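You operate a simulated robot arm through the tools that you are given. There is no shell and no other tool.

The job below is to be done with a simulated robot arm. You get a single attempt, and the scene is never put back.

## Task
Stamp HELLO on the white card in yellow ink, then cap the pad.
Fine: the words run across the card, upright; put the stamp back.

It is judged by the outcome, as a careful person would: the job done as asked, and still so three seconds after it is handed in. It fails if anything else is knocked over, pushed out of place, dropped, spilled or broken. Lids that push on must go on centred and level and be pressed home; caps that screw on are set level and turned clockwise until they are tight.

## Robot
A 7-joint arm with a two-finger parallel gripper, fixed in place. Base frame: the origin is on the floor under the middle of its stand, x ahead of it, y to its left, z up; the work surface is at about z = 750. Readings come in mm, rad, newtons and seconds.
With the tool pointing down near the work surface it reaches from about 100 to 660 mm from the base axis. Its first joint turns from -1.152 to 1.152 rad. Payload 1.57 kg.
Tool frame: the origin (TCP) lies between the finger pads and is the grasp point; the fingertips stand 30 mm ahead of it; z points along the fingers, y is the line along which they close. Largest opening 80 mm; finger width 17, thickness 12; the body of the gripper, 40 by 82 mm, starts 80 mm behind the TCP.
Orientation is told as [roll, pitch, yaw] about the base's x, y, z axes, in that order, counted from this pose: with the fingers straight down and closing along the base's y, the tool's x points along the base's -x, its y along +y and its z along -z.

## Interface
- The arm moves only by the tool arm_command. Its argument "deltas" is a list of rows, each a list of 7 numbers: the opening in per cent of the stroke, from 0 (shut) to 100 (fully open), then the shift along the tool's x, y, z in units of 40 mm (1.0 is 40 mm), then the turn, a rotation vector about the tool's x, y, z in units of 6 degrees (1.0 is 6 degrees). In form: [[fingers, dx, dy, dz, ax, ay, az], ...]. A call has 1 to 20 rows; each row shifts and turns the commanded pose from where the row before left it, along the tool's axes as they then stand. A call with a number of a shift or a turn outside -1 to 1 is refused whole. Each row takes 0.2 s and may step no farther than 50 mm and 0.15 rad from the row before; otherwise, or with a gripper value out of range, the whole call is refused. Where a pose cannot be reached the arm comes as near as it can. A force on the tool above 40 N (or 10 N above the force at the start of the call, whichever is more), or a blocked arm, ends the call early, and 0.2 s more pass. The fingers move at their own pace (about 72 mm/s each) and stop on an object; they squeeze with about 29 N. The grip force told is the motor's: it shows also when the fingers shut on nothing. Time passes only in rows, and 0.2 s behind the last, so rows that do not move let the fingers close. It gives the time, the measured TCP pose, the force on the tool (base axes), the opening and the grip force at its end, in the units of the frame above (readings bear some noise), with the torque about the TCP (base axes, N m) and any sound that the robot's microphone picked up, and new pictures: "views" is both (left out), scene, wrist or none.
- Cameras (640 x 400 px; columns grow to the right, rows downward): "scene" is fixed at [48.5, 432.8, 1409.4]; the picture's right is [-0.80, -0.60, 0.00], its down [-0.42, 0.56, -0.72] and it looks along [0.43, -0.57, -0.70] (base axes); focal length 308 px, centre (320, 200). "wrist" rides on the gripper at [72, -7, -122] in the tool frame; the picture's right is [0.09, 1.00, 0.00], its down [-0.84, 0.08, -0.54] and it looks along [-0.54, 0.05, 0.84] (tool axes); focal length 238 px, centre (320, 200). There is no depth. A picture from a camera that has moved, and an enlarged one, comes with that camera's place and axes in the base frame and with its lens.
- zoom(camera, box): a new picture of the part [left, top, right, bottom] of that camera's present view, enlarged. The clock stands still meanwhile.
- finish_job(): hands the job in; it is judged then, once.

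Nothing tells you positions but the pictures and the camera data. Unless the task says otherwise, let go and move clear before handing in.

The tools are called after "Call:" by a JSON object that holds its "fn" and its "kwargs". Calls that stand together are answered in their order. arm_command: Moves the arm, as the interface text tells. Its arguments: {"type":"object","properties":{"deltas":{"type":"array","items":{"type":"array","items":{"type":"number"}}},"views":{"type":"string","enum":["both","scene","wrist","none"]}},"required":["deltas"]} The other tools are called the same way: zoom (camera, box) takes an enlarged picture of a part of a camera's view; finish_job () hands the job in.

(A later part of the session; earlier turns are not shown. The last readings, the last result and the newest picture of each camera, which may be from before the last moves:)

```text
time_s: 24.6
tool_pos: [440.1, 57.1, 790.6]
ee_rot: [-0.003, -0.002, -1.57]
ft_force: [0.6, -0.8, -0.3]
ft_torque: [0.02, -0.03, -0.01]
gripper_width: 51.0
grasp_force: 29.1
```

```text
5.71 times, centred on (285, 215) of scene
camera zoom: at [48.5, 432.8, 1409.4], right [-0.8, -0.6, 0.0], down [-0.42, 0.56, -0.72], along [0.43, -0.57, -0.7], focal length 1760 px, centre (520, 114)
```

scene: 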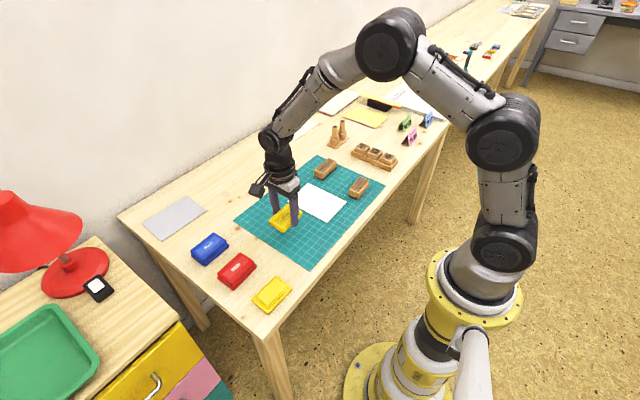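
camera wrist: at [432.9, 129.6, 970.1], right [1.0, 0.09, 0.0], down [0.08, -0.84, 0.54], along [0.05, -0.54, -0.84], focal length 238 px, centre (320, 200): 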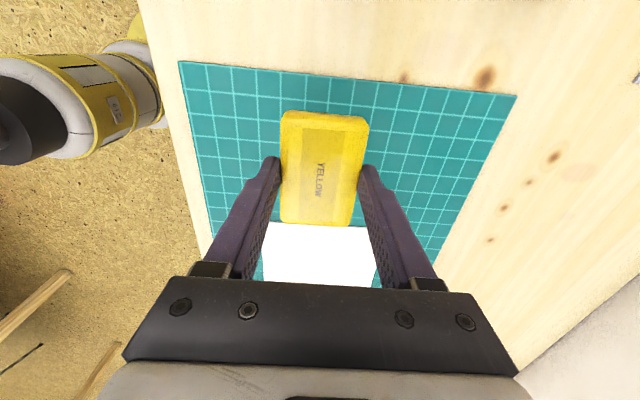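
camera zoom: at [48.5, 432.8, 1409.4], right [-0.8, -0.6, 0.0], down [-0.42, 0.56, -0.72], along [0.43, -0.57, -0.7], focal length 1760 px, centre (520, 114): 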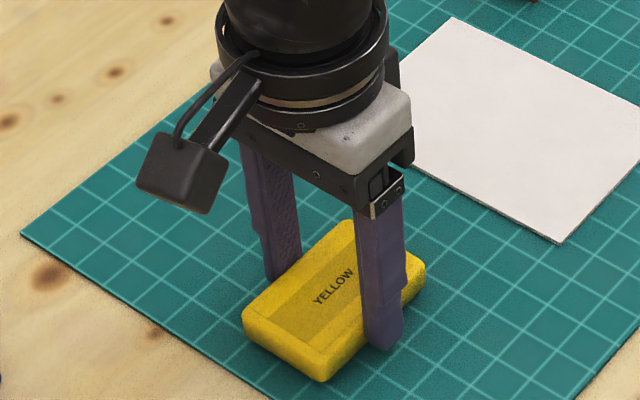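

Call:
{"fn": "arm_command", "kwargs": {"deltas": [[40, 0, 0, 0.04, 0, 0, 0], [40, 0, 0, 0, 0, 0, 0]], "views": "none"}}

Call:
{"fn": "arm_command", "kwargs": {"deltas": [[40, 0, 0, 0.03, 0, 0, 0], [40, 0, 0, 0, 0, 0, 0]], "views": "none"}}

Call:
{"fn": "arm_command", "kwargs": {"deltas": [[40, 0, 0, 0.03, 0, 0, 0], [40, 0, 0, 0, 0, 0, 0]], "views": "none"}}

```text
time_s: 25.2
tool_pos: [441.9, 58.1, 788.3]
ee_rot: [-0.001, 0.0, -1.571]
ft_force: [-0.2, -0.6, -0.4]
ft_torque: [0.0, 0.04, 0.02]
gripper_width: 50.7
grasp_force: 28.8
```

```text
time_s: 25.8
tool_pos: [441.5, 57.0, 788.3]
ee_rot: [0.001, 0.0, -1.569]
ft_force: [-0.5, -0.7, -1.1]
ft_torque: [0.01, 0.01, 0.01]
gripper_width: 51.1
grasp_force: 28.7
```

```text
time_s: 26.4
tool_pos: [440.1, 57.7, 786.2]
ee_rot: [0.0, 0.001, -1.571]
ft_force: [0.5, -0.6, 0.2]
ft_torque: [0.0, 0.01, -0.02]
gripper_width: 51.1
grasp_force: 29.2
```

Call:
{"fn": "arm_command", "kwargs": {"deltas": [[40, 0, 0, 0.03, 0, 0, 0], [40, 0, 0, 0, 0, 0, 0]], "views": "none"}}

Call:
{"fn": "zoom", "kwargs": {"camera": "scene", "box": [260, 195, 310, 235]}}

Call:
{"fn": "zoom", "kwargs": {"camera": "wrist", "box": [240, 80, 420, 240]}}

```text
time_s: 27.0
tool_pos: [439.4, 57.3, 785.5]
ee_rot: [0.0, 0.0, -1.571]
ft_force: [0.1, 0.2, -0.1]
ft_torque: [-0.02, -0.02, 0.03]
gripper_width: 51.2
grasp_force: 29.1
```

```text
10.00 times, centred on (285, 215) of scene
camera zoom: at [48.5, 432.8, 1409.4], right [-0.8, -0.6, 0.0], down [-0.42, 0.56, -0.72], along [0.43, -0.57, -0.7], focal length 3081 px, centre (670, 50)
```

zoom: 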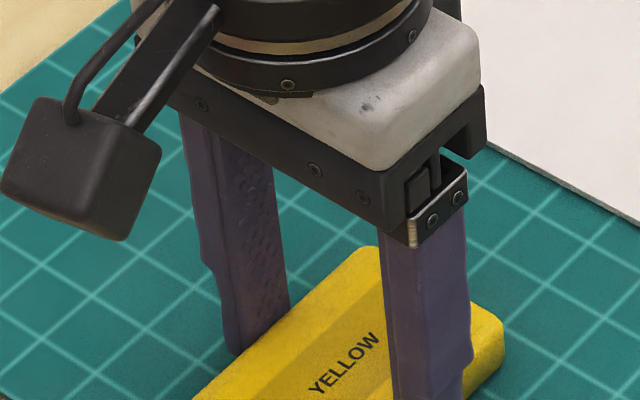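

```text
2.50 times, centred on (330, 160) of wrist
camera zoom: at [432.7, 129.3, 907.3], right [1.0, 0.09, 0.0], down [0.08, -0.84, 0.54], along [0.05, -0.54, -0.84], focal length 596 px, centre (295, 300)
```

zoom: 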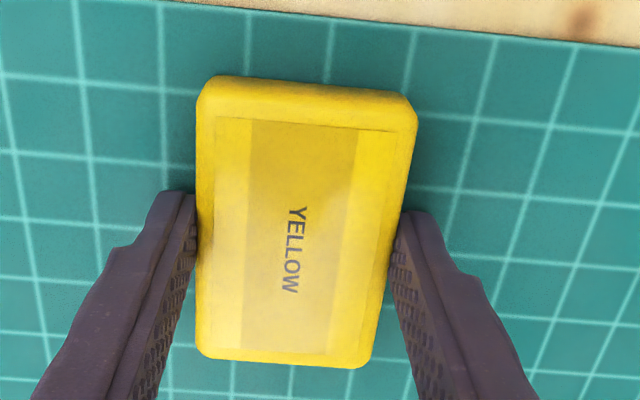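

Call:
{"fn": "arm_command", "kwargs": {"deltas": [[40, 0, 0, 0.03, 0, 0, 0], [40, 0, 0, 0, 0, 0, 0]], "views": "none"}}

Call:
{"fn": "arm_command", "kwargs": {"deltas": [[40, 0, 0, 0.02, 0, 0, 0], [40, 0, 0, 0, 0, 0, 0]], "views": "none"}}

Call:
{"fn": "zoom", "kwargs": {"camera": "scene", "box": [265, 210, 305, 240]}}

```text
time_s: 27.6
tool_pos: [440.8, 57.1, 784.8]
ee_rot: [-0.001, -0.001, -1.571]
ft_force: [-0.1, 0.9, -0.5]
ft_torque: [0.0, 0.01, -0.04]
gripper_width: 50.9
grasp_force: 29.0
```

```text
time_s: 28.2
tool_pos: [440.9, 57.5, 783.6]
ee_rot: [-0.001, 0.001, -1.571]
ft_force: [0.3, -0.5, -0.2]
ft_torque: [-0.01, -0.01, 0.02]
gripper_width: 51.1
grasp_force: 29.2
```

```text
13.33 times, centred on (285, 225) of scene
camera zoom: at [48.5, 432.8, 1409.4], right [-0.8, -0.6, 0.0], down [-0.42, 0.56, -0.72], along [0.43, -0.57, -0.7], focal length 4108 px, centre (787, -133)
```

zoom: 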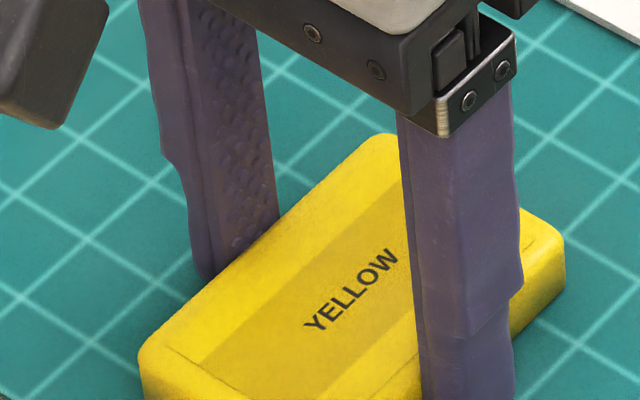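

Call:
{"fn": "arm_command", "kwargs": {"deltas": [[40, 0, 0, 0.02, 0, 0, 0], [40, 0, 0, 0, 0, 0, 0]], "views": "none"}}

Call:
{"fn": "arm_command", "kwargs": {"deltas": [[40, 0, 0, 0.02, 0, 0, 0], [40, 0, 0, 0, 0, 0, 0]], "views": "none"}}

Call:
{"fn": "zoom", "kwargs": {"camera": "scene", "box": [270, 215, 310, 245]}}

```text
time_s: 28.8
tool_pos: [440.7, 57.8, 783.9]
ee_rot: [0.0, 0.001, -1.569]
ft_force: [0.5, 0.4, 0.2]
ft_torque: [0.0, 0.0, -0.03]
gripper_width: 50.9
grasp_force: 28.6
```

```text
time_s: 29.4
tool_pos: [440.6, 56.8, 783.4]
ee_rot: [0.0, -0.001, -1.571]
ft_force: [-5.2, -0.8, 10.8]
ft_torque: [-0.03, 0.17, 0.0]
gripper_width: 50.9
grasp_force: 29.3
```

```text
13.33 times, centred on (290, 230) of scene
camera zoom: at [48.3, 432.8, 1409.4], right [-0.8, -0.6, 0.0], down [-0.42, 0.56, -0.72], along [0.43, -0.57, -0.7], focal length 4108 px, centre (720, -200)
```

zoom: 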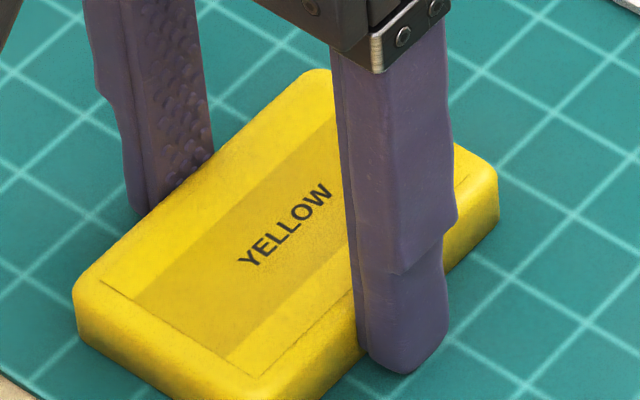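

The lid has touched the mat. I'll ease off, open the fingers and rise straight up.

Call:
{"fn": "arm_command", "kwargs": {"deltas": [[40, 0, 0, -0.01, 0, 0, 0], [75, 0, 0, 0, 0, 0, 0], [100, 0, 0, 0, 0, 0, 0], [100, 0, 0, -0.3, 0, 0, 0], [100, 0, 0, -0.8, 0, 0, 0], [100, 0, 0, -1, 0, 0, 0], [100, 0, 0, 0, 0, 0, 0]]}}

Call:
{"fn": "zoom", "kwargs": {"camera": "scene", "box": [240, 180, 330, 250]}}

Call:
{"fn": "zoom", "kwargs": {"camera": "wrist", "box": [200, 60, 440, 240]}}

```text
time_s: 31.0
tool_pos: [440.7, 55.1, 865.8]
ee_rot: [0.0, 0.002, -1.572]
ft_force: [-1.0, 0.1, 0.4]
ft_torque: [0.0, 0.03, 0.0]
gripper_width: 80.0
grasp_force: 0.1
camera wrist: at [433.3, 127.6, 987.4], right [1.0, 0.09, 0.0], down [0.08, -0.84, 0.54], along [0.05, -0.54, -0.84], focal length 238 px, centre (320, 200)
```

scene: 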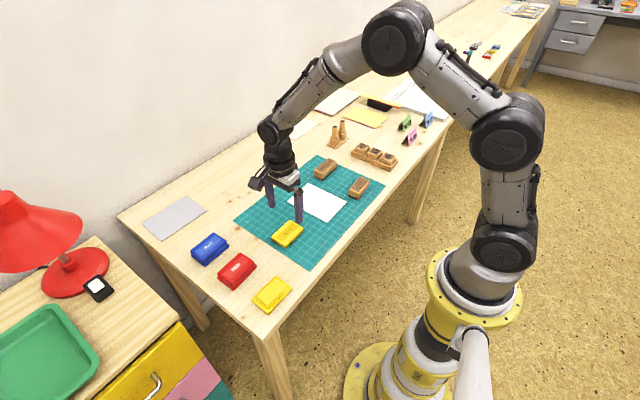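
wrist: 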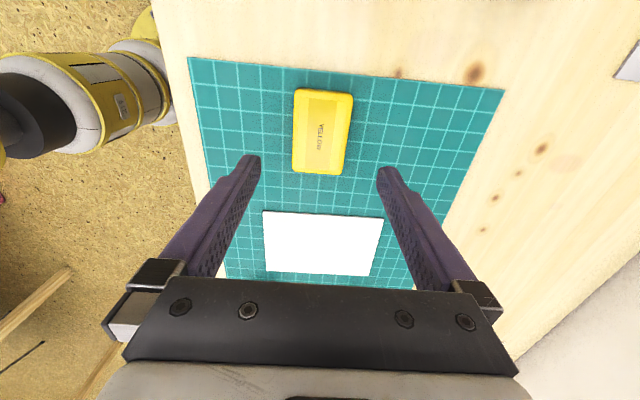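

```text
5.71 times, centred on (285, 215) of scene
camera zoom: at [48.5, 432.8, 1409.4], right [-0.8, -0.6, 0.0], down [-0.42, 0.56, -0.72], along [0.43, -0.57, -0.7], focal length 1760 px, centre (520, 114)
```

zoom: 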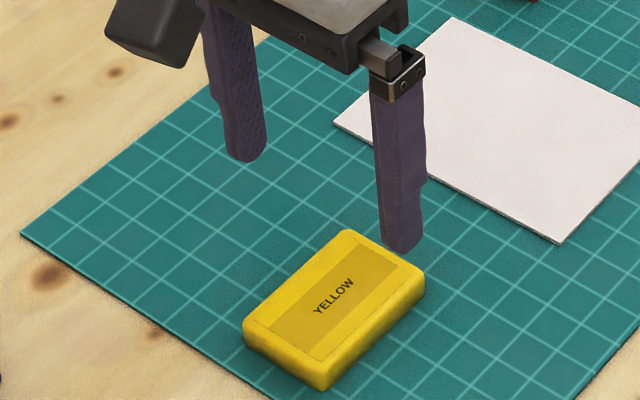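

```text
2.22 times, centred on (320, 150) of wrist
camera zoom: at [433.3, 127.6, 987.4], right [1.0, 0.09, 0.0], down [0.08, -0.84, 0.54], along [0.05, -0.54, -0.84], focal length 530 px, centre (320, 311)
```

zoom: 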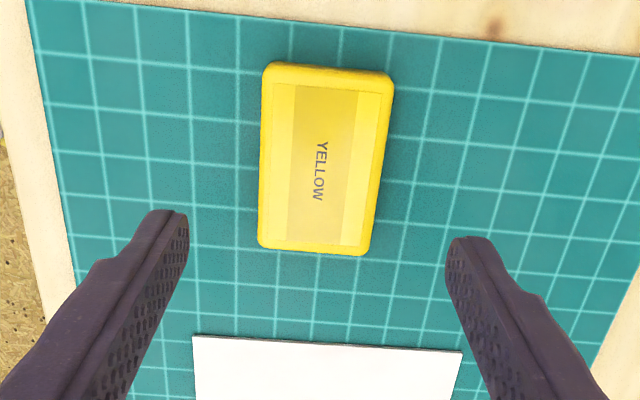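

The lid sits flat on the mat. Next I'll go above the HELLO stamp to inspect it.

Call:
{"fn": "arm_command", "kwargs": {"deltas": [[100, -0.4, 0.1, -0.3, 0, 0, 0], [100, -0.8, 0.2, -0.3, 0, 0, 0], [100, -0.8, 0.22, -0.3, 0, 0, 0], [100, -0.8, 0.22, 0, 0, 0, 0], [100, -0.8, 0.22, 0, 0, 0, 0], [100, -0.8, 0.22, 0, 0, 0, 0], [100, -0.8, 0.22, 0, 0, 0, 0], [100, -0.8, 0.22, 0, 0, 0, 0], [100, -0.5, 0.1, 0, 0, 0, 0], [100, 0, 0, 0, 0, 0, 0]]}}

Call:
{"fn": "zoom", "kwargs": {"camera": "wrist", "box": [240, 80, 420, 220]}}

Call:
{"fn": "zoom", "kwargs": {"camera": "scene", "box": [250, 250, 310, 310]}}

```text
time_s: 33.2
tool_pos: [509.4, -203.4, 904.1]
ee_rot: [-0.001, 0.0, -1.57]
ft_force: [0.1, -0.5, 0.6]
ft_torque: [-0.01, 0.0, 0.0]
gripper_width: 80.1
grasp_force: 0.2
camera wrist: at [501.8, -131.3, 1024.6], right [1.0, 0.09, 0.0], down [0.08, -0.84, 0.54], along [0.05, -0.54, -0.84], focal length 238 px, centre (320, 200)
```

scene: 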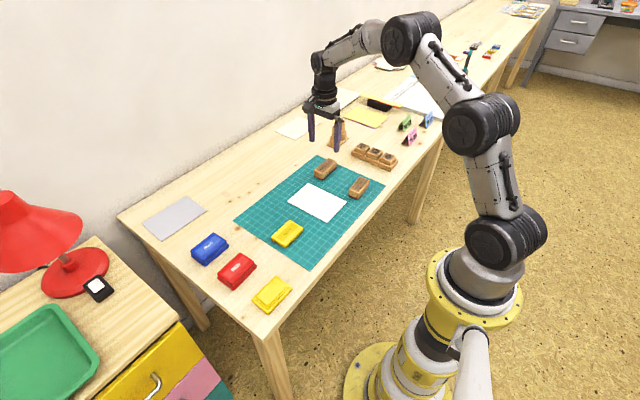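
wrist: 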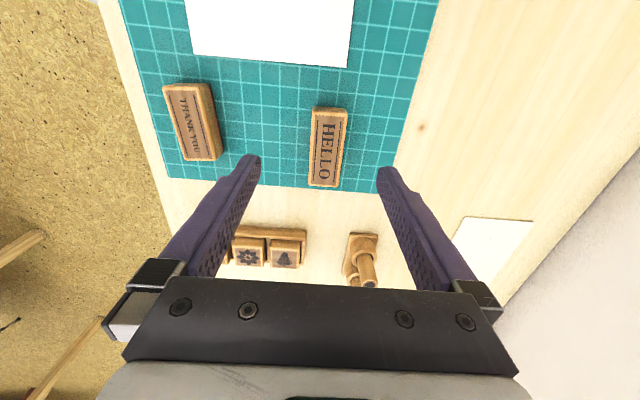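

```text
2.86 times, centred on (330, 150) of wrist
camera zoom: at [501.8, -131.3, 1024.6], right [1.0, 0.09, 0.0], down [0.08, -0.84, 0.54], along [0.05, -0.54, -0.84], focal length 681 px, centre (291, 343)
```

zoom: 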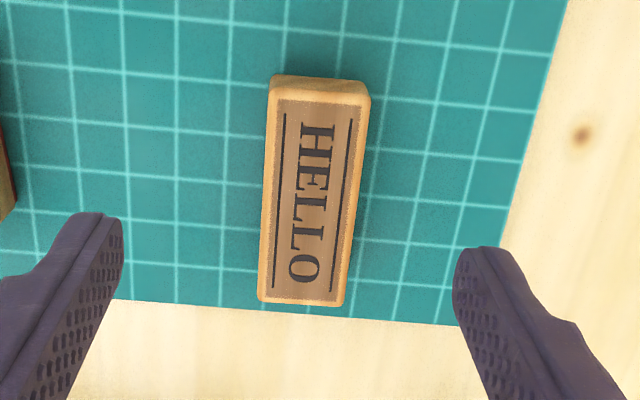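

```text
6.67 times, centred on (280, 280) of scene
camera zoom: at [48.5, 432.8, 1409.4], right [-0.8, -0.6, 0.0], down [-0.42, 0.56, -0.72], along [0.43, -0.57, -0.7], focal length 2054 px, centre (587, -333)
```

zoom: 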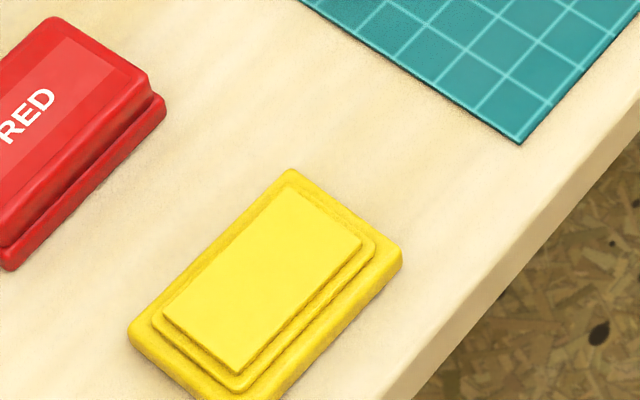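

The stamp lies at about x 500–535, y -266 to -184, roughly 32 mm tall; the pad's ink bed is about 36 by 63 mm. I'll centre over the stamp and come down to just above it to refine.

Call:
{"fn": "arm_command", "kwargs": {"deltas": [[100, -0.27, 0.1, 0.4, 0, 0, 0], [100, -0.27, 0.1, 0.6, 0, 0, 0], [100, 0, 0, 0.6, 0, 0, 0], [100, 0, 0, 0.2, 0, 0, 0], [100, 0, 0, 0, 0, 0, 0]]}}

Call:
{"fn": "zoom", "kwargs": {"camera": "wrist", "box": [220, 80, 420, 240]}}

Call:
{"fn": "zoom", "kwargs": {"camera": "scene", "box": [300, 130, 380, 200]}}

```text
time_s: 34.4
tool_pos: [518.0, -224.9, 831.4]
ee_rot: [0.001, 0.0, -1.57]
ft_force: [0.7, -0.4, 0.0]
ft_torque: [0.04, 0.0, 0.0]
gripper_width: 80.1
grasp_force: 0.0
camera wrist: at [510.2, -153.9, 951.9], right [1.0, 0.09, 0.0], down [0.08, -0.84, 0.54], along [0.05, -0.54, -0.84], focal length 238 px, centre (320, 200)
```

scene: 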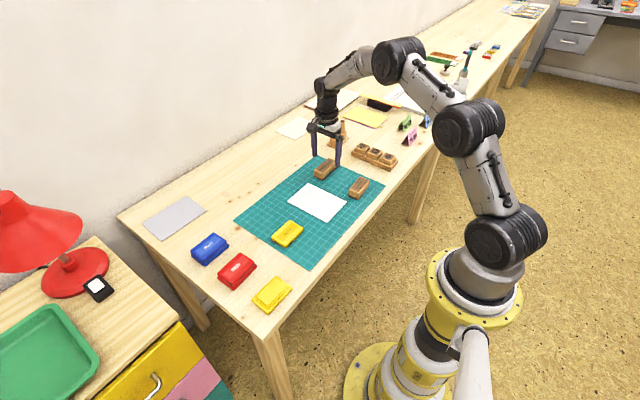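
wrist: 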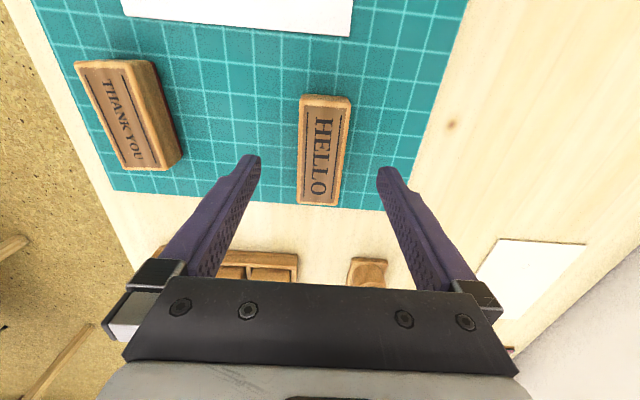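

```text
2.50 times, centred on (320, 160) of wrist
camera zoom: at [510.2, -153.9, 951.9], right [1.0, 0.09, 0.0], down [0.08, -0.84, 0.54], along [0.05, -0.54, -0.84], focal length 596 px, centre (320, 300)
```

zoom: 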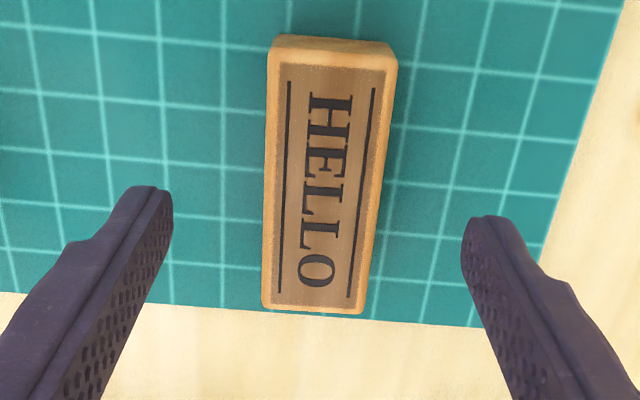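

```text
5.71 times, centred on (340, 165) of scene
camera zoom: at [48.5, 432.8, 1409.4], right [-0.8, -0.6, 0.0], down [-0.42, 0.56, -0.72], along [0.43, -0.57, -0.7], focal length 1760 px, centre (206, 400)
```

zoom: 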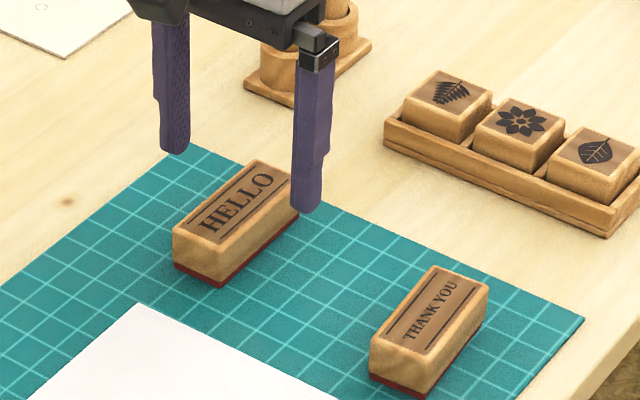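

The stamp centre is about (517, -225). Before gripping it, I'll hover over the card to measure its exact position and angle.

Call:
{"fn": "arm_command", "kwargs": {"deltas": [[100, 0.2, -0.1, -0.4, 0, 0, 0], [100, 0.6, -0.3, -0.5, 0, 0, 0], [100, 0.8, -0.4, -0.5, 0, 0, 0], [100, 0.8, -0.4, -0.3, 0, 0, 0], [100, 0.6, -0.3, 0, 0, 0, 0], [100, 0.25, -0.1, 0, 0, 0, 0], [100, 0, 0, 0, 0, 0, 0]], "views": "wrist"}}

Call:
{"fn": "zoom", "kwargs": {"camera": "wrist", "box": [220, 60, 420, 200]}}

Call:
{"fn": "zoom", "kwargs": {"camera": "scene", "box": [280, 170, 360, 230]}}

```text
time_s: 36.0
tool_pos: [453.0, -92.8, 899.0]
ee_rot: [0.0, 0.0, -1.569]
ft_force: [0.7, -0.5, -0.1]
ft_torque: [-0.03, -0.01, -0.02]
gripper_width: 80.0
grasp_force: 0.0
camera wrist: at [445.4, -21.4, 1019.8], right [1.0, 0.09, 0.0], down [0.08, -0.84, 0.54], along [0.05, -0.54, -0.84], focal length 238 px, centre (320, 200)
```

wrist: 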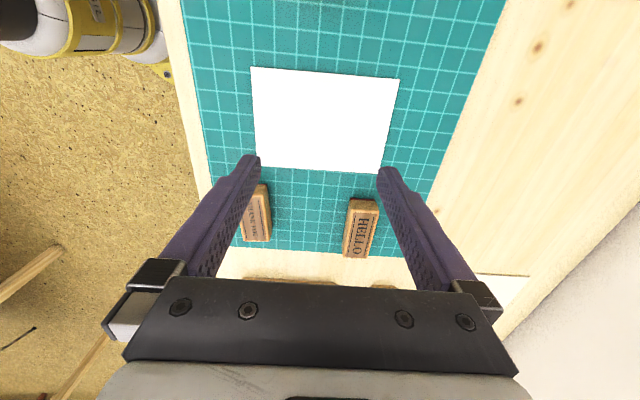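

```text
2.86 times, centred on (320, 130) of wrist
camera zoom: at [445.4, -21.4, 1019.8], right [1.0, 0.09, 0.0], down [0.08, -0.84, 0.54], along [0.05, -0.54, -0.84], focal length 681 px, centre (320, 400)
```

zoom: 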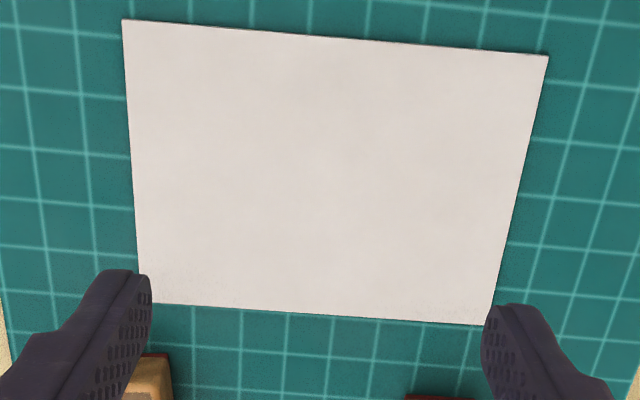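

```text
6.67 times, centred on (320, 200) of scene
camera zoom: at [48.5, 432.8, 1409.4], right [-0.8, -0.6, 0.0], down [-0.42, 0.56, -0.72], along [0.43, -0.57, -0.7], focal length 2054 px, centre (320, 200)
```

zoom: 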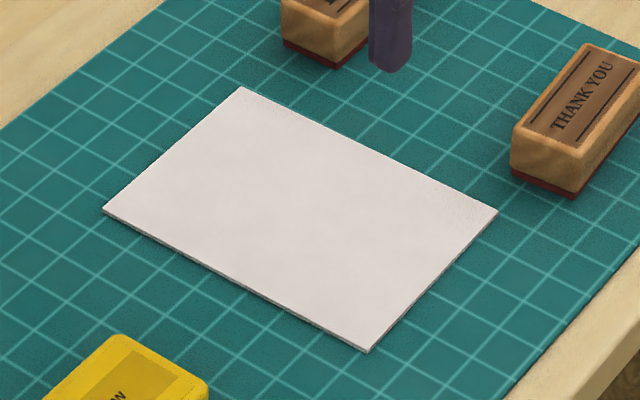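

The card centre is about (455, -96), turned roughly +1°. I'll go back over the stamp, add about 1° of yaw so everything lines up with the card, and descend around the stamp.

Call:
{"fn": "arm_command", "kwargs": {"deltas": [[100, -0.3, 0.15, 0, 0, 0, 0], [100, -0.7, 0.35, 0, 0, 0, 0], [100, -0.8, 0.4, 0, 0, 0, 0], [100, -0.8, 0.4, 0, 0, 0, 0], [100, -0.5, 0.22, 0.4, 0, 0, 0], [100, -0.215, 0.085, 0.6, 0, 0, 0], [100, 0, 0, 0.5, 0, 0, -0.17], [100, 0, 0, 0.2, 0, 0, 0], [100, 0, 0, 0, 0, 0, 0]]}}

Call:
{"fn": "zoom", "kwargs": {"camera": "wrist", "box": [220, 80, 420, 240]}}

Call:
{"fn": "zoom", "kwargs": {"camera": "scene", "box": [300, 130, 380, 200]}}

```text
time_s: 38.0
tool_pos: [518.2, -226.0, 830.9]
ee_rot: [0.001, 0.001, -1.555]
ft_force: [-0.2, 0.1, 0.4]
ft_torque: [0.0, 0.0, 0.04]
gripper_width: 79.9
grasp_force: 0.1
camera wrist: at [508.6, -155.2, 952.6], right [0.99, 0.11, 0.0], down [0.09, -0.84, 0.54], along [0.06, -0.54, -0.84], focal length 238 px, centre (320, 200)
```

scene: 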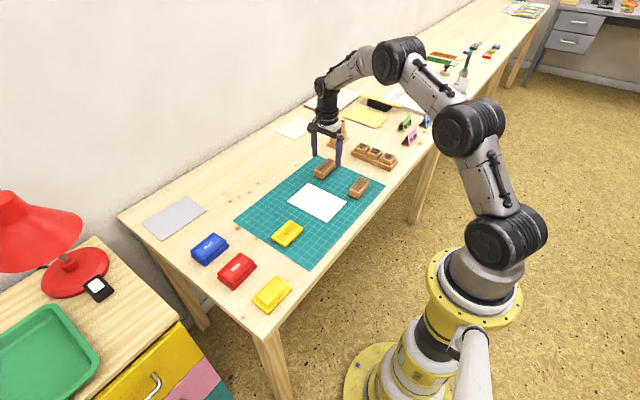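
wrist: 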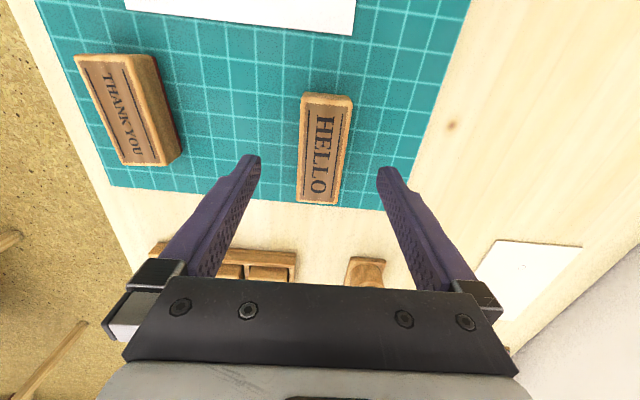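

```text
2.50 times, centred on (320, 160) of wrist
camera zoom: at [508.6, -155.2, 952.6], right [0.99, 0.11, 0.0], down [0.09, -0.84, 0.54], along [0.06, -0.54, -0.84], focal length 596 px, centre (320, 300)
```

zoom: 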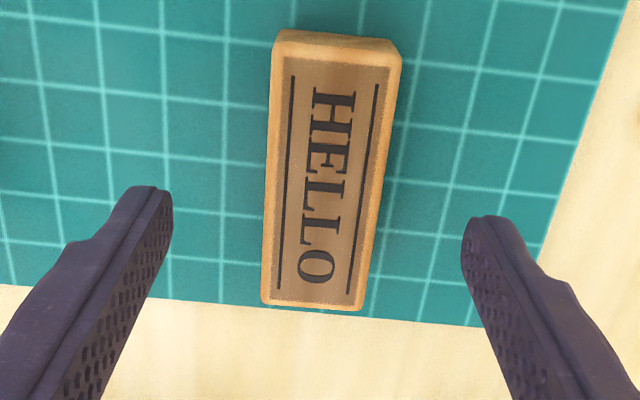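

```text
5.71 times, centred on (340, 165) of scene
camera zoom: at [48.5, 432.8, 1409.4], right [-0.8, -0.6, 0.0], down [-0.42, 0.56, -0.72], along [0.43, -0.57, -0.7], focal length 1760 px, centre (206, 400)
```

zoom: 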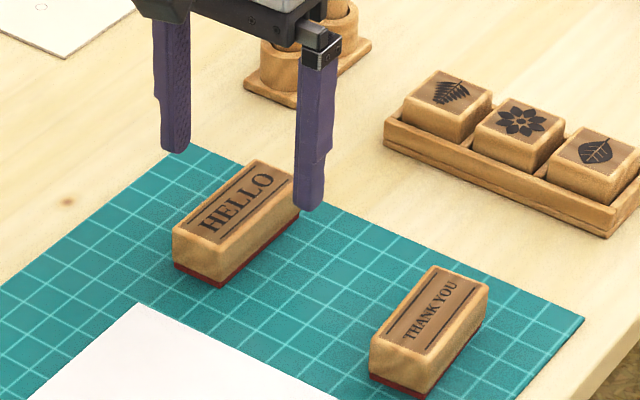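

Fingers are centred and parallel to the stamp. Lowering to grip it with the tips about 6 mm above the mat.

Call:
{"fn": "arm_command", "kwargs": {"deltas": [[100, 0, 0, 0.4, 0, 0, 0], [100, 0, 0, 0.4, 0, 0, 0], [100, 0, 0, 0.2, 0, 0, 0], [100, 0, 0, 0.05, 0, 0, 0], [70, 0, 0, 0, 0, 0, 0], [50, 0, 0, 0, 0, 0, 0], [50, 0, 0, 0, 0, 0, 0]]}}

Call:
{"fn": "zoom", "kwargs": {"camera": "wrist", "box": [240, 80, 400, 220]}}

Call:
{"fn": "zoom", "kwargs": {"camera": "scene", "box": [300, 140, 360, 190]}}

```text
time_s: 39.6
tool_pos: [517.0, -227.9, 788.1]
ee_rot: [0.001, -0.001, -1.553]
ft_force: [0.5, 0.2, -0.6]
ft_torque: [0.0, -0.03, 0.02]
gripper_width: 40.0
grasp_force: 0.1
camera wrist: at [508.5, -155.6, 910.4], right [0.99, 0.11, 0.0], down [0.09, -0.84, 0.54], along [0.06, -0.54, -0.84], focal length 238 px, centre (320, 200)
```

scene: 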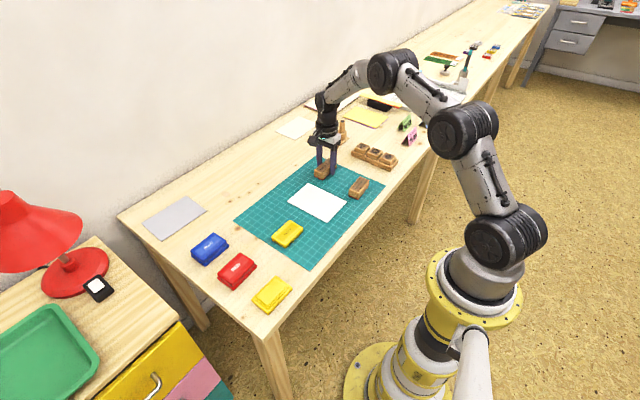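
wrist: 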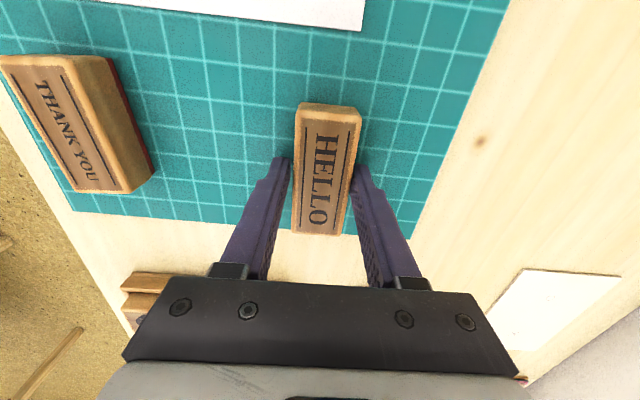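

```text
2.86 times, centred on (320, 150) of wrist
camera zoom: at [508.5, -155.6, 910.4], right [0.99, 0.11, 0.0], down [0.09, -0.84, 0.54], along [0.06, -0.54, -0.84], focal length 681 px, centre (320, 343)
```

zoom: 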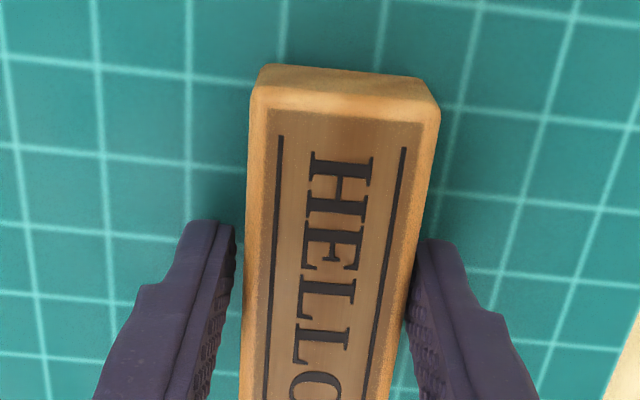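

```text
8.00 times, centred on (330, 165) of scene
camera zoom: at [48.5, 432.8, 1409.4], right [-0.8, -0.6, 0.0], down [-0.42, 0.56, -0.72], along [0.43, -0.57, -0.7], focal length 2465 px, centre (240, 480)
```

zoom: 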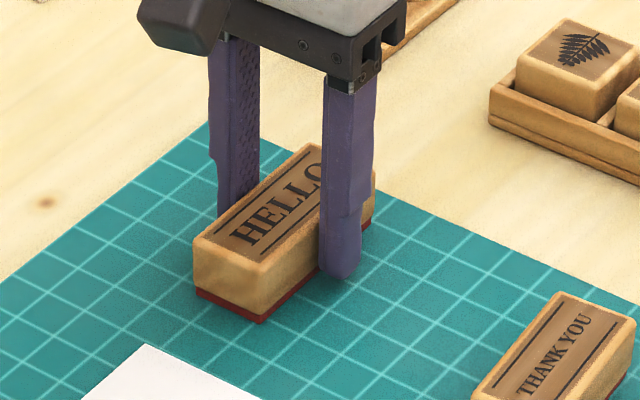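

Closing on the stamp now.

Call:
{"fn": "arm_command", "kwargs": {"deltas": [[48, 0, 0.018, 0, 0, 0, 0], [45, 0, 0, 0, 0, 0, 0], [43, 0, 0, 0, 0, 0, 0], [20, 0, 0, 0, 0, 0, 0], [20, 0, 0, 0, 0, 0, 0], [20, 0, 0, 0, 0, 0, 0]]}}

Call:
{"fn": "zoom", "kwargs": {"camera": "wrist", "box": [240, 80, 400, 220]}}

Call:
{"fn": "zoom", "kwargs": {"camera": "scene", "box": [300, 140, 360, 190]}}

```text
time_s: 41.0
tool_pos: [518.5, -228.3, 789.6]
ee_rot: [-0.001, 0.001, -1.552]
ft_force: [-0.3, 0.1, 0.2]
ft_torque: [0.03, 0.0, -0.02]
gripper_width: 34.8
grasp_force: 29.3
camera wrist: at [509.5, -155.7, 910.3], right [0.99, 0.11, 0.0], down [0.09, -0.84, 0.54], along [0.06, -0.54, -0.84], focal length 238 px, centre (320, 200)
```

scene: 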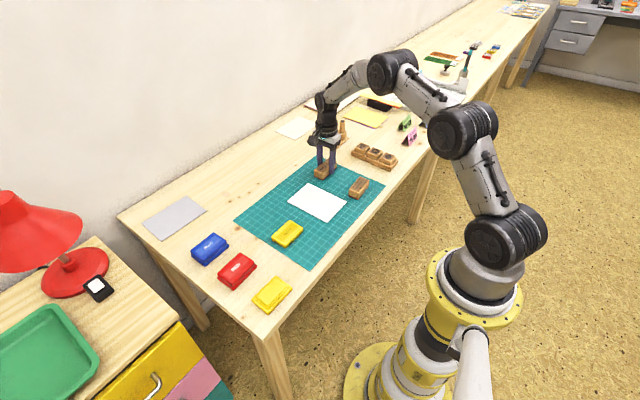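
wrist: 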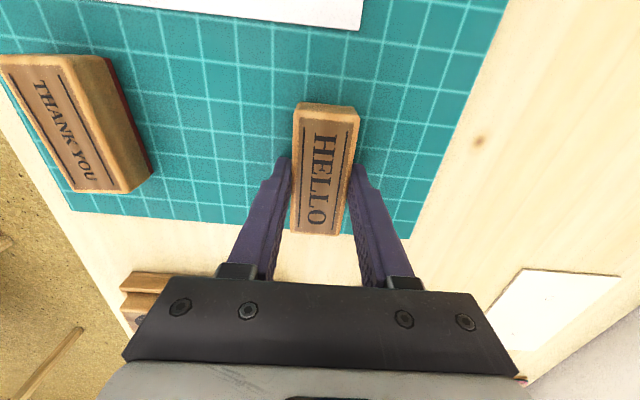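

```text
2.86 times, centred on (320, 150) of wrist
camera zoom: at [509.5, -155.7, 910.3], right [0.99, 0.11, 0.0], down [0.09, -0.84, 0.54], along [0.06, -0.54, -0.84], focal length 681 px, centre (320, 343)
```

zoom: 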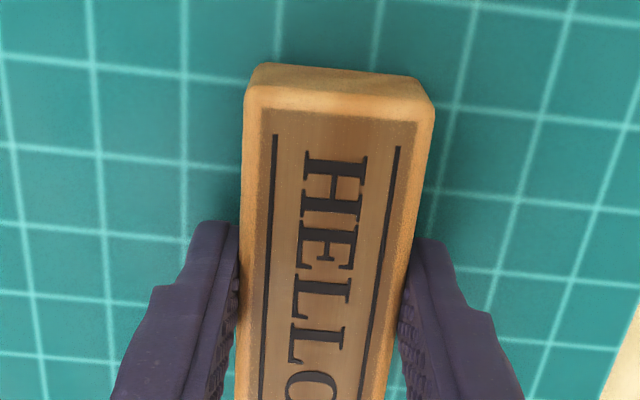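

```text
8.00 times, centred on (330, 165) of scene
camera zoom: at [48.5, 432.8, 1409.4], right [-0.8, -0.6, 0.0], down [-0.42, 0.56, -0.72], along [0.43, -0.57, -0.7], focal length 2465 px, centre (240, 480)
```

zoom: 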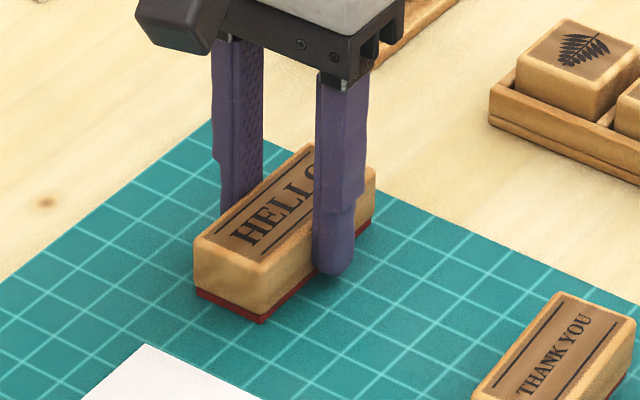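

The stamp is held at 34.8 mm width. I'll lift it gently and check it hangs level.

Call:
{"fn": "arm_command", "kwargs": {"deltas": [[20, 0, 0, -0.08, 0, 0, 0], [20, 0, 0, -0.15, 0, 0, 0], [20, 0, 0, -0.25, 0, 0, 0], [20, 0, 0, -0.3, 0, 0, 0], [20, 0, 0, -0.3, 0, 0, 0], [20, 0, 0, -0.3, 0, 0, 0], [20, 0, 0, -0.2, 0, 0, 0], [20, 0, 0, 0, 0, 0, 0]]}}

Call:
{"fn": "zoom", "kwargs": {"camera": "scene", "box": [290, 110, 370, 190]}}

```text
time_s: 42.8
tool_pos: [517.4, -226.6, 851.2]
ee_rot: [0.0, 0.001, -1.554]
ft_force: [-0.1, -0.3, -1.0]
ft_torque: [0.0, 0.0, -0.01]
gripper_width: 35.0
grasp_force: 28.5
camera wrist: at [508.8, -155.1, 973.0], right [0.99, 0.11, 0.0], down [0.09, -0.84, 0.54], along [0.06, -0.54, -0.84], focal length 238 px, centre (320, 200)
```

scene: 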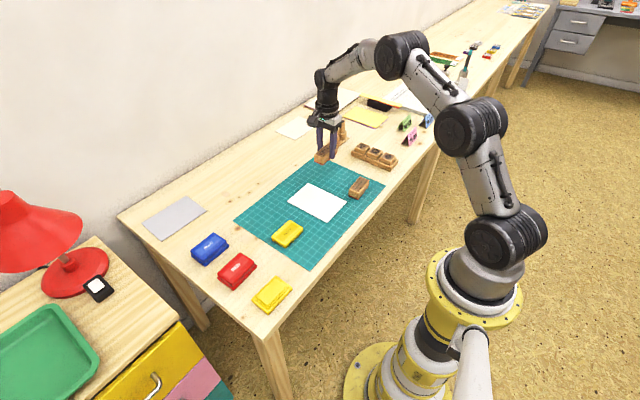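
wrist: 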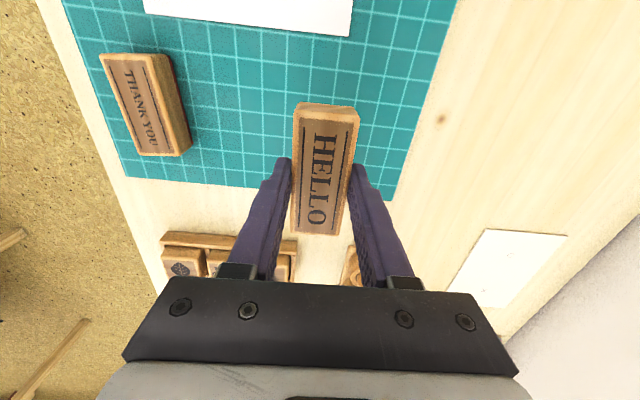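

```text
5.00 times, centred on (330, 150) of scene
camera zoom: at [48.5, 432.8, 1409.4], right [-0.8, -0.6, 0.0], down [-0.42, 0.56, -0.72], along [0.43, -0.57, -0.7], focal length 1540 px, centre (270, 450)
```

zoom: 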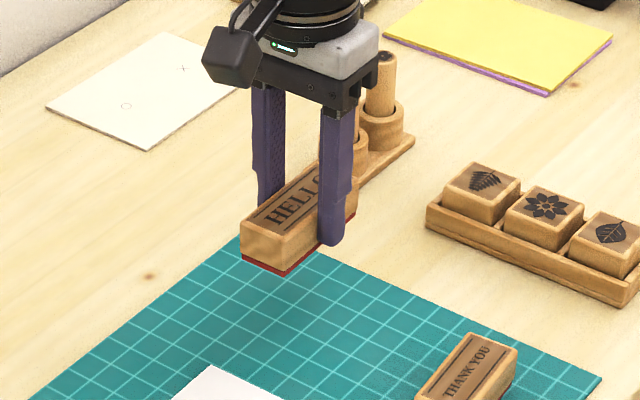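

The stamp hangs level. Carrying it over to above the yellow pad.

Call:
{"fn": "arm_command", "kwargs": {"deltas": [[20, 0.3, -0.108, 0, 0, 0, 0], [20, 0.6, -0.215, 0, 0, 0, 0], [20, 0.75, -0.269, 0, 0, 0, 0], [20, 0.75, -0.269, 0, 0, 0, 0], [20, 0.75, -0.269, 0, 0, 0, 0], [20, 0.75, -0.269, 0, 0, 0, 0], [20, 0.75, -0.269, 0, 0, 0, 0], [20, 0.75, -0.269, 0, 0, 0, 0], [20, 0.75, -0.269, 0, 0, 0, 0], [20, 0.75, -0.269, 0, 0, 0, 0], [20, 0.75, -0.269, 0, 0, 0, 0], [20, 0.75, -0.269, 0, 0, 0, 0], [20, 0.75, -0.269, 0, 0, 0, 0], [20, 0.75, -0.269, 0, 0, 0, 0], [20, 0.75, -0.269, 0, 0, 0, 0], [20, 0.36, -0.13, 0, 0, 0, 0], [20, 0, 0, 0, 0, 0, 0]]}}

Call:
{"fn": "zoom", "kwargs": {"camera": "scene", "box": [220, 230, 320, 320]}}

Call:
{"fn": "zoom", "kwargs": {"camera": "wrist", "box": [240, 60, 400, 240]}}

```text
time_s: 46.4
tool_pos: [350.8, 211.2, 851.0]
ee_rot: [-0.001, 0.0, -1.553]
ft_force: [0.1, 0.8, -0.5]
ft_torque: [-0.05, 0.0, -0.02]
gripper_width: 35.2
grasp_force: 29.7
camera wrist: at [341.5, 282.1, 973.5], right [0.99, 0.11, 0.0], down [0.09, -0.84, 0.54], along [0.06, -0.54, -0.84], focal length 238 px, centre (320, 200)
```

scene: 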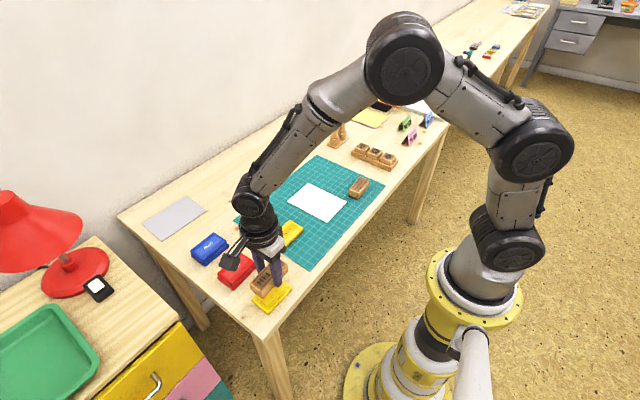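
wrist: 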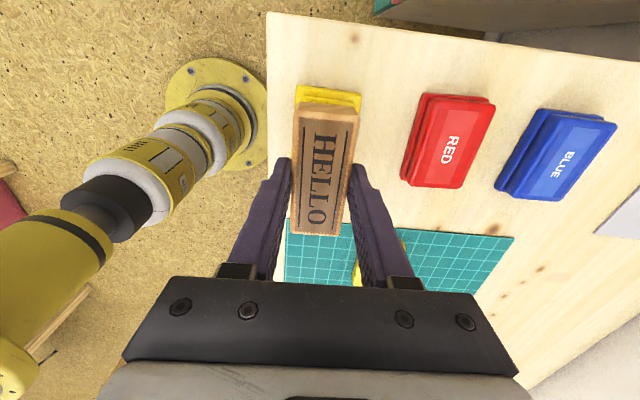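

```text
4.44 times, centred on (270, 275) of scene
camera zoom: at [48.5, 432.8, 1409.4], right [-0.8, -0.6, 0.0], down [-0.42, 0.56, -0.72], along [0.43, -0.57, -0.7], focal length 1369 px, centre (542, -133)
```

zoom: 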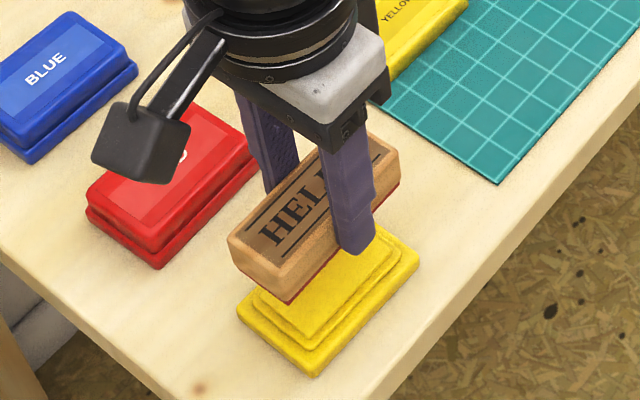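

```text
2.22 times, centred on (320, 150) of wrist
camera zoom: at [341.5, 282.1, 973.5], right [0.99, 0.11, 0.0], down [0.09, -0.84, 0.54], along [0.06, -0.54, -0.84], focal length 530 px, centre (320, 311)
```

zoom: 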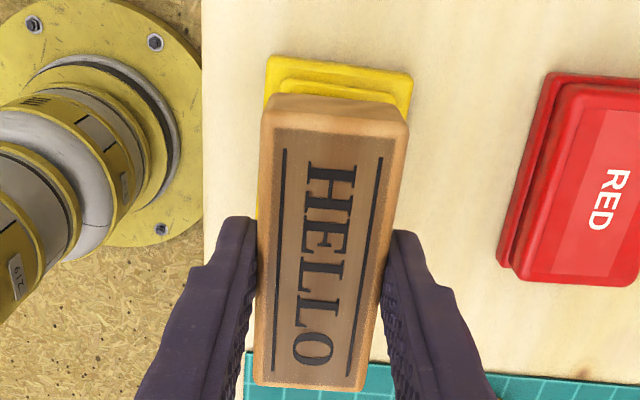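

The stamp is over the pad. I'll lower it to just above the ink bed and check alignment.

Call:
{"fn": "arm_command", "kwargs": {"deltas": [[20, 0, 0.0375, 0.2, 0, 0, 0], [20, 0, 0, 0.35, 0, 0, 0], [20, 0, 0, 0.25, 0, 0, 0], [20, 0, 0, 0.15, 0, 0, 0], [20, 0, 0, 0, 0, 0, 0]]}}

Call:
{"fn": "zoom", "kwargs": {"camera": "scene", "box": [240, 255, 310, 315]}}

Call:
{"fn": "zoom", "kwargs": {"camera": "wrist", "box": [240, 60, 400, 240]}}

```text
time_s: 47.6
tool_pos: [353.4, 210.1, 814.1]
ee_rot: [0.001, 0.001, -1.554]
ft_force: [-0.9, -1.3, -1.2]
ft_torque: [0.0, -0.04, 0.02]
gripper_width: 35.0
grasp_force: 29.1
camera wrist: at [344.5, 282.2, 935.6], right [0.99, 0.11, 0.0], down [0.09, -0.84, 0.54], along [0.06, -0.54, -0.84], focal length 238 px, centre (320, 200)
```

scene: 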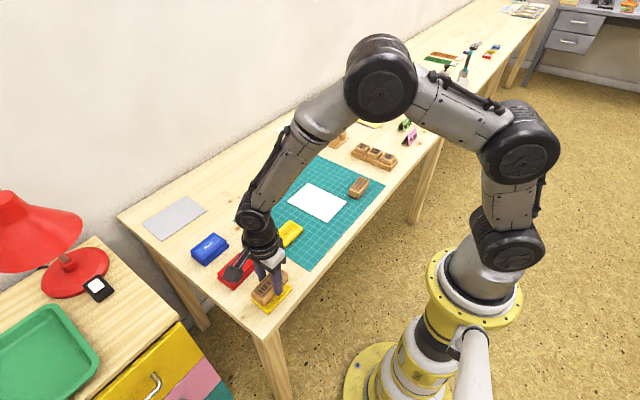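
wrist: 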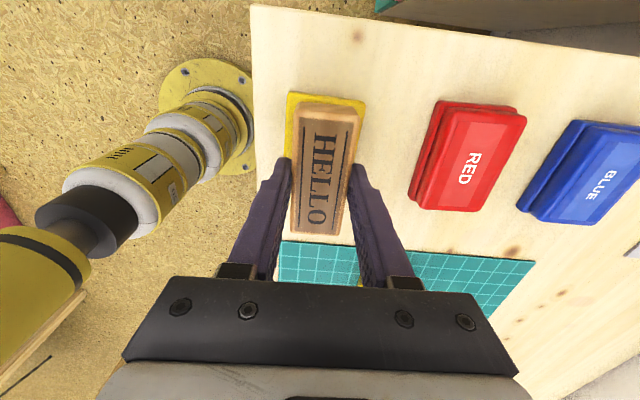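

```text
6.67 times, centred on (275, 285) of scene
camera zoom: at [48.5, 432.8, 1409.4], right [-0.8, -0.6, 0.0], down [-0.42, 0.56, -0.72], along [0.43, -0.57, -0.7], focal length 2054 px, centre (620, -367)
```

zoom: 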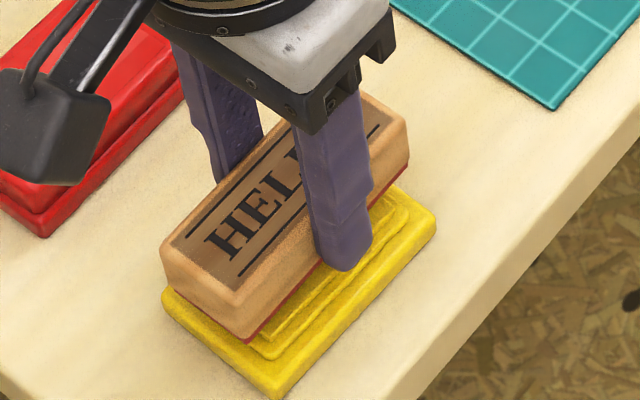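

```text
2.22 times, centred on (320, 150) of wrist
camera zoom: at [344.5, 282.2, 935.6], right [0.99, 0.11, 0.0], down [0.09, -0.84, 0.54], along [0.06, -0.54, -0.84], focal length 530 px, centre (320, 311)
```

zoom: 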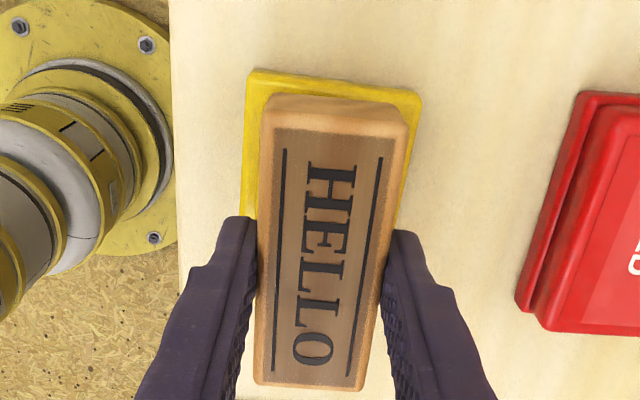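

Aligned. Lowering in small steps until it presses lightly on the ink.

Call:
{"fn": "arm_command", "kwargs": {"deltas": [[20, 0, 0, 0.06, 0, 0, 0], [20, 0, 0, 0.04, 0, 0, 0], [20, 0, 0, 0, 0, 0, 0]], "views": "none"}}

Call:
{"fn": "arm_command", "kwargs": {"deltas": [[20, 0, 0, 0.025, 0, 0, 0], [20, 0, 0, 0, 0, 0, 0]], "views": "none"}}

Call:
{"fn": "arm_command", "kwargs": {"deltas": [[20, 0, 0, 0.025, 0, 0, 0], [20, 0, 0, 0, 0, 0, 0]], "views": "none"}}

Call:
{"fn": "zoom", "kwargs": {"camera": "scene", "box": [240, 255, 310, 315]}}

```text
time_s: 48.4
tool_pos: [353.8, 209.8, 809.5]
ee_rot: [0.002, 0.0, -1.552]
ft_force: [-0.8, -0.5, 0.0]
ft_torque: [0.0, 0.01, -0.01]
gripper_width: 35.0
grasp_force: 29.4
```

```text
time_s: 49.0
tool_pos: [353.1, 211.3, 807.7]
ee_rot: [-0.001, 0.0, -1.553]
ft_force: [1.0, 0.4, -0.3]
ft_torque: [-0.01, 0.01, 0.03]
gripper_width: 34.9
grasp_force: 28.5
```

```text
time_s: 49.6
tool_pos: [353.7, 210.3, 807.9]
ee_rot: [0.001, 0.001, -1.554]
ft_force: [-0.3, 0.8, -0.5]
ft_torque: [0.01, -0.01, 0.01]
gripper_width: 35.0
grasp_force: 29.1
```

```text
6.67 times, centred on (275, 285) of scene
camera zoom: at [48.5, 432.8, 1409.4], right [-0.8, -0.6, 0.0], down [-0.42, 0.56, -0.72], along [0.43, -0.57, -0.7], focal length 2054 px, centre (620, -367)
```

zoom: 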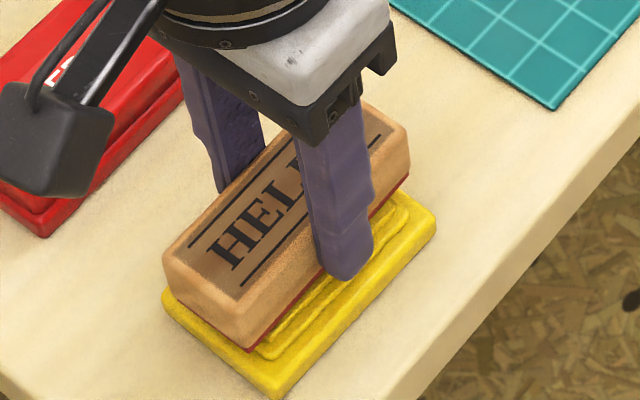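

Call:
{"fn": "arm_command", "kwargs": {"deltas": [[20, 0, 0, 0.025, 0, 0, 0], [20, 0, 0, 0, 0, 0, 0]], "views": "none"}}

Call:
{"fn": "arm_command", "kwargs": {"deltas": [[20, 0, 0, 0.02, 0, 0, 0], [20, 0, 0, 0, 0, 0, 0]], "views": "none"}}

Call:
{"fn": "arm_command", "kwargs": {"deltas": [[20, 0, 0, 0.02, 0, 0, 0], [20, 0, 0, 0, 0, 0, 0]], "views": "none"}}

```text
time_s: 50.2
tool_pos: [353.6, 211.0, 806.3]
ee_rot: [0.0, 0.001, -1.554]
ft_force: [0.1, -0.7, -0.6]
ft_torque: [-0.01, 0.02, -0.02]
gripper_width: 35.1
grasp_force: 29.2
```

```text
time_s: 50.8
tool_pos: [354.0, 211.0, 805.7]
ee_rot: [0.0, 0.001, -1.554]
ft_force: [-0.1, 0.9, 1.7]
ft_torque: [-0.01, -0.01, 0.02]
gripper_width: 34.8
grasp_force: 28.5
```

```text
time_s: 51.4
tool_pos: [353.3, 209.7, 805.4]
ee_rot: [0.001, 0.0, -1.552]
ft_force: [0.9, -1.0, 5.4]
ft_torque: [-0.03, -0.02, 0.0]
gripper_width: 34.9
grasp_force: 28.6
```

Contact at about 5 N. I'll press slightly more, hold, then lift and dab again a few mm either way so the whole die is inked.

Call:
{"fn": "arm_command", "kwargs": {"deltas": [[20, 0, 0, 0.02, 0, 0, 0], [20, 0, 0, 0, 0, 0, 0], [20, 0, 0, 0, 0, 0, 0]]}}

Call:
{"fn": "zoom", "kwargs": {"camera": "scene", "box": [240, 255, 310, 315]}}

```text
time_s: 52.2
tool_pos: [353.1, 210.7, 805.4]
ee_rot: [0.0, 0.0, -1.553]
ft_force: [-0.2, -3.8, 17.0]
ft_torque: [-0.21, 0.09, 0.01]
gripper_width: 35.0
grasp_force: 28.9
camera wrist: at [344.2, 282.2, 927.1], right [0.99, 0.11, 0.0], down [0.09, -0.84, 0.54], along [0.06, -0.54, -0.84], focal length 238 px, centre (320, 200)
```

scene: 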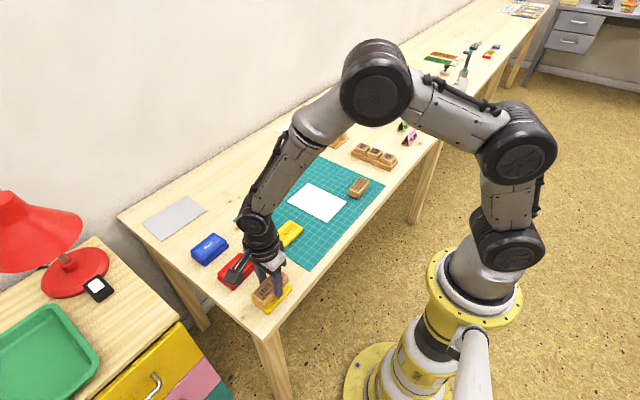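
wrist: 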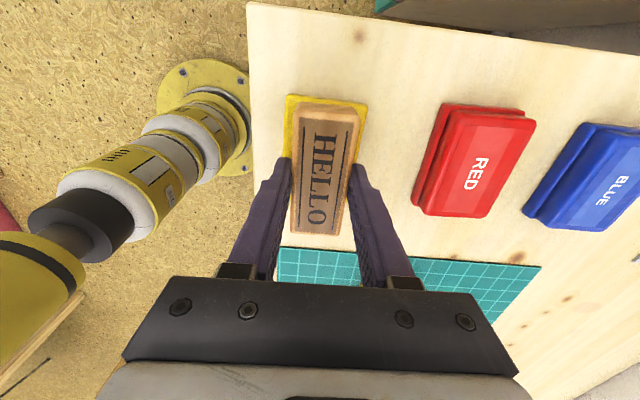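

```text
6.67 times, centred on (275, 285) of scene
camera zoom: at [48.3, 432.6, 1409.5], right [-0.8, -0.6, 0.0], down [-0.42, 0.56, -0.72], along [0.43, -0.57, -0.7], focal length 2054 px, centre (620, -367)
```

zoom: 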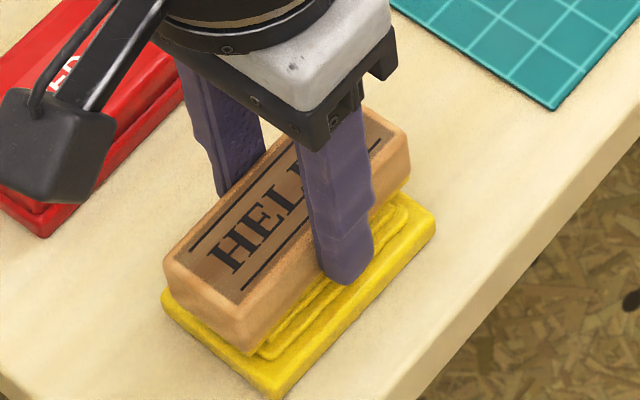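

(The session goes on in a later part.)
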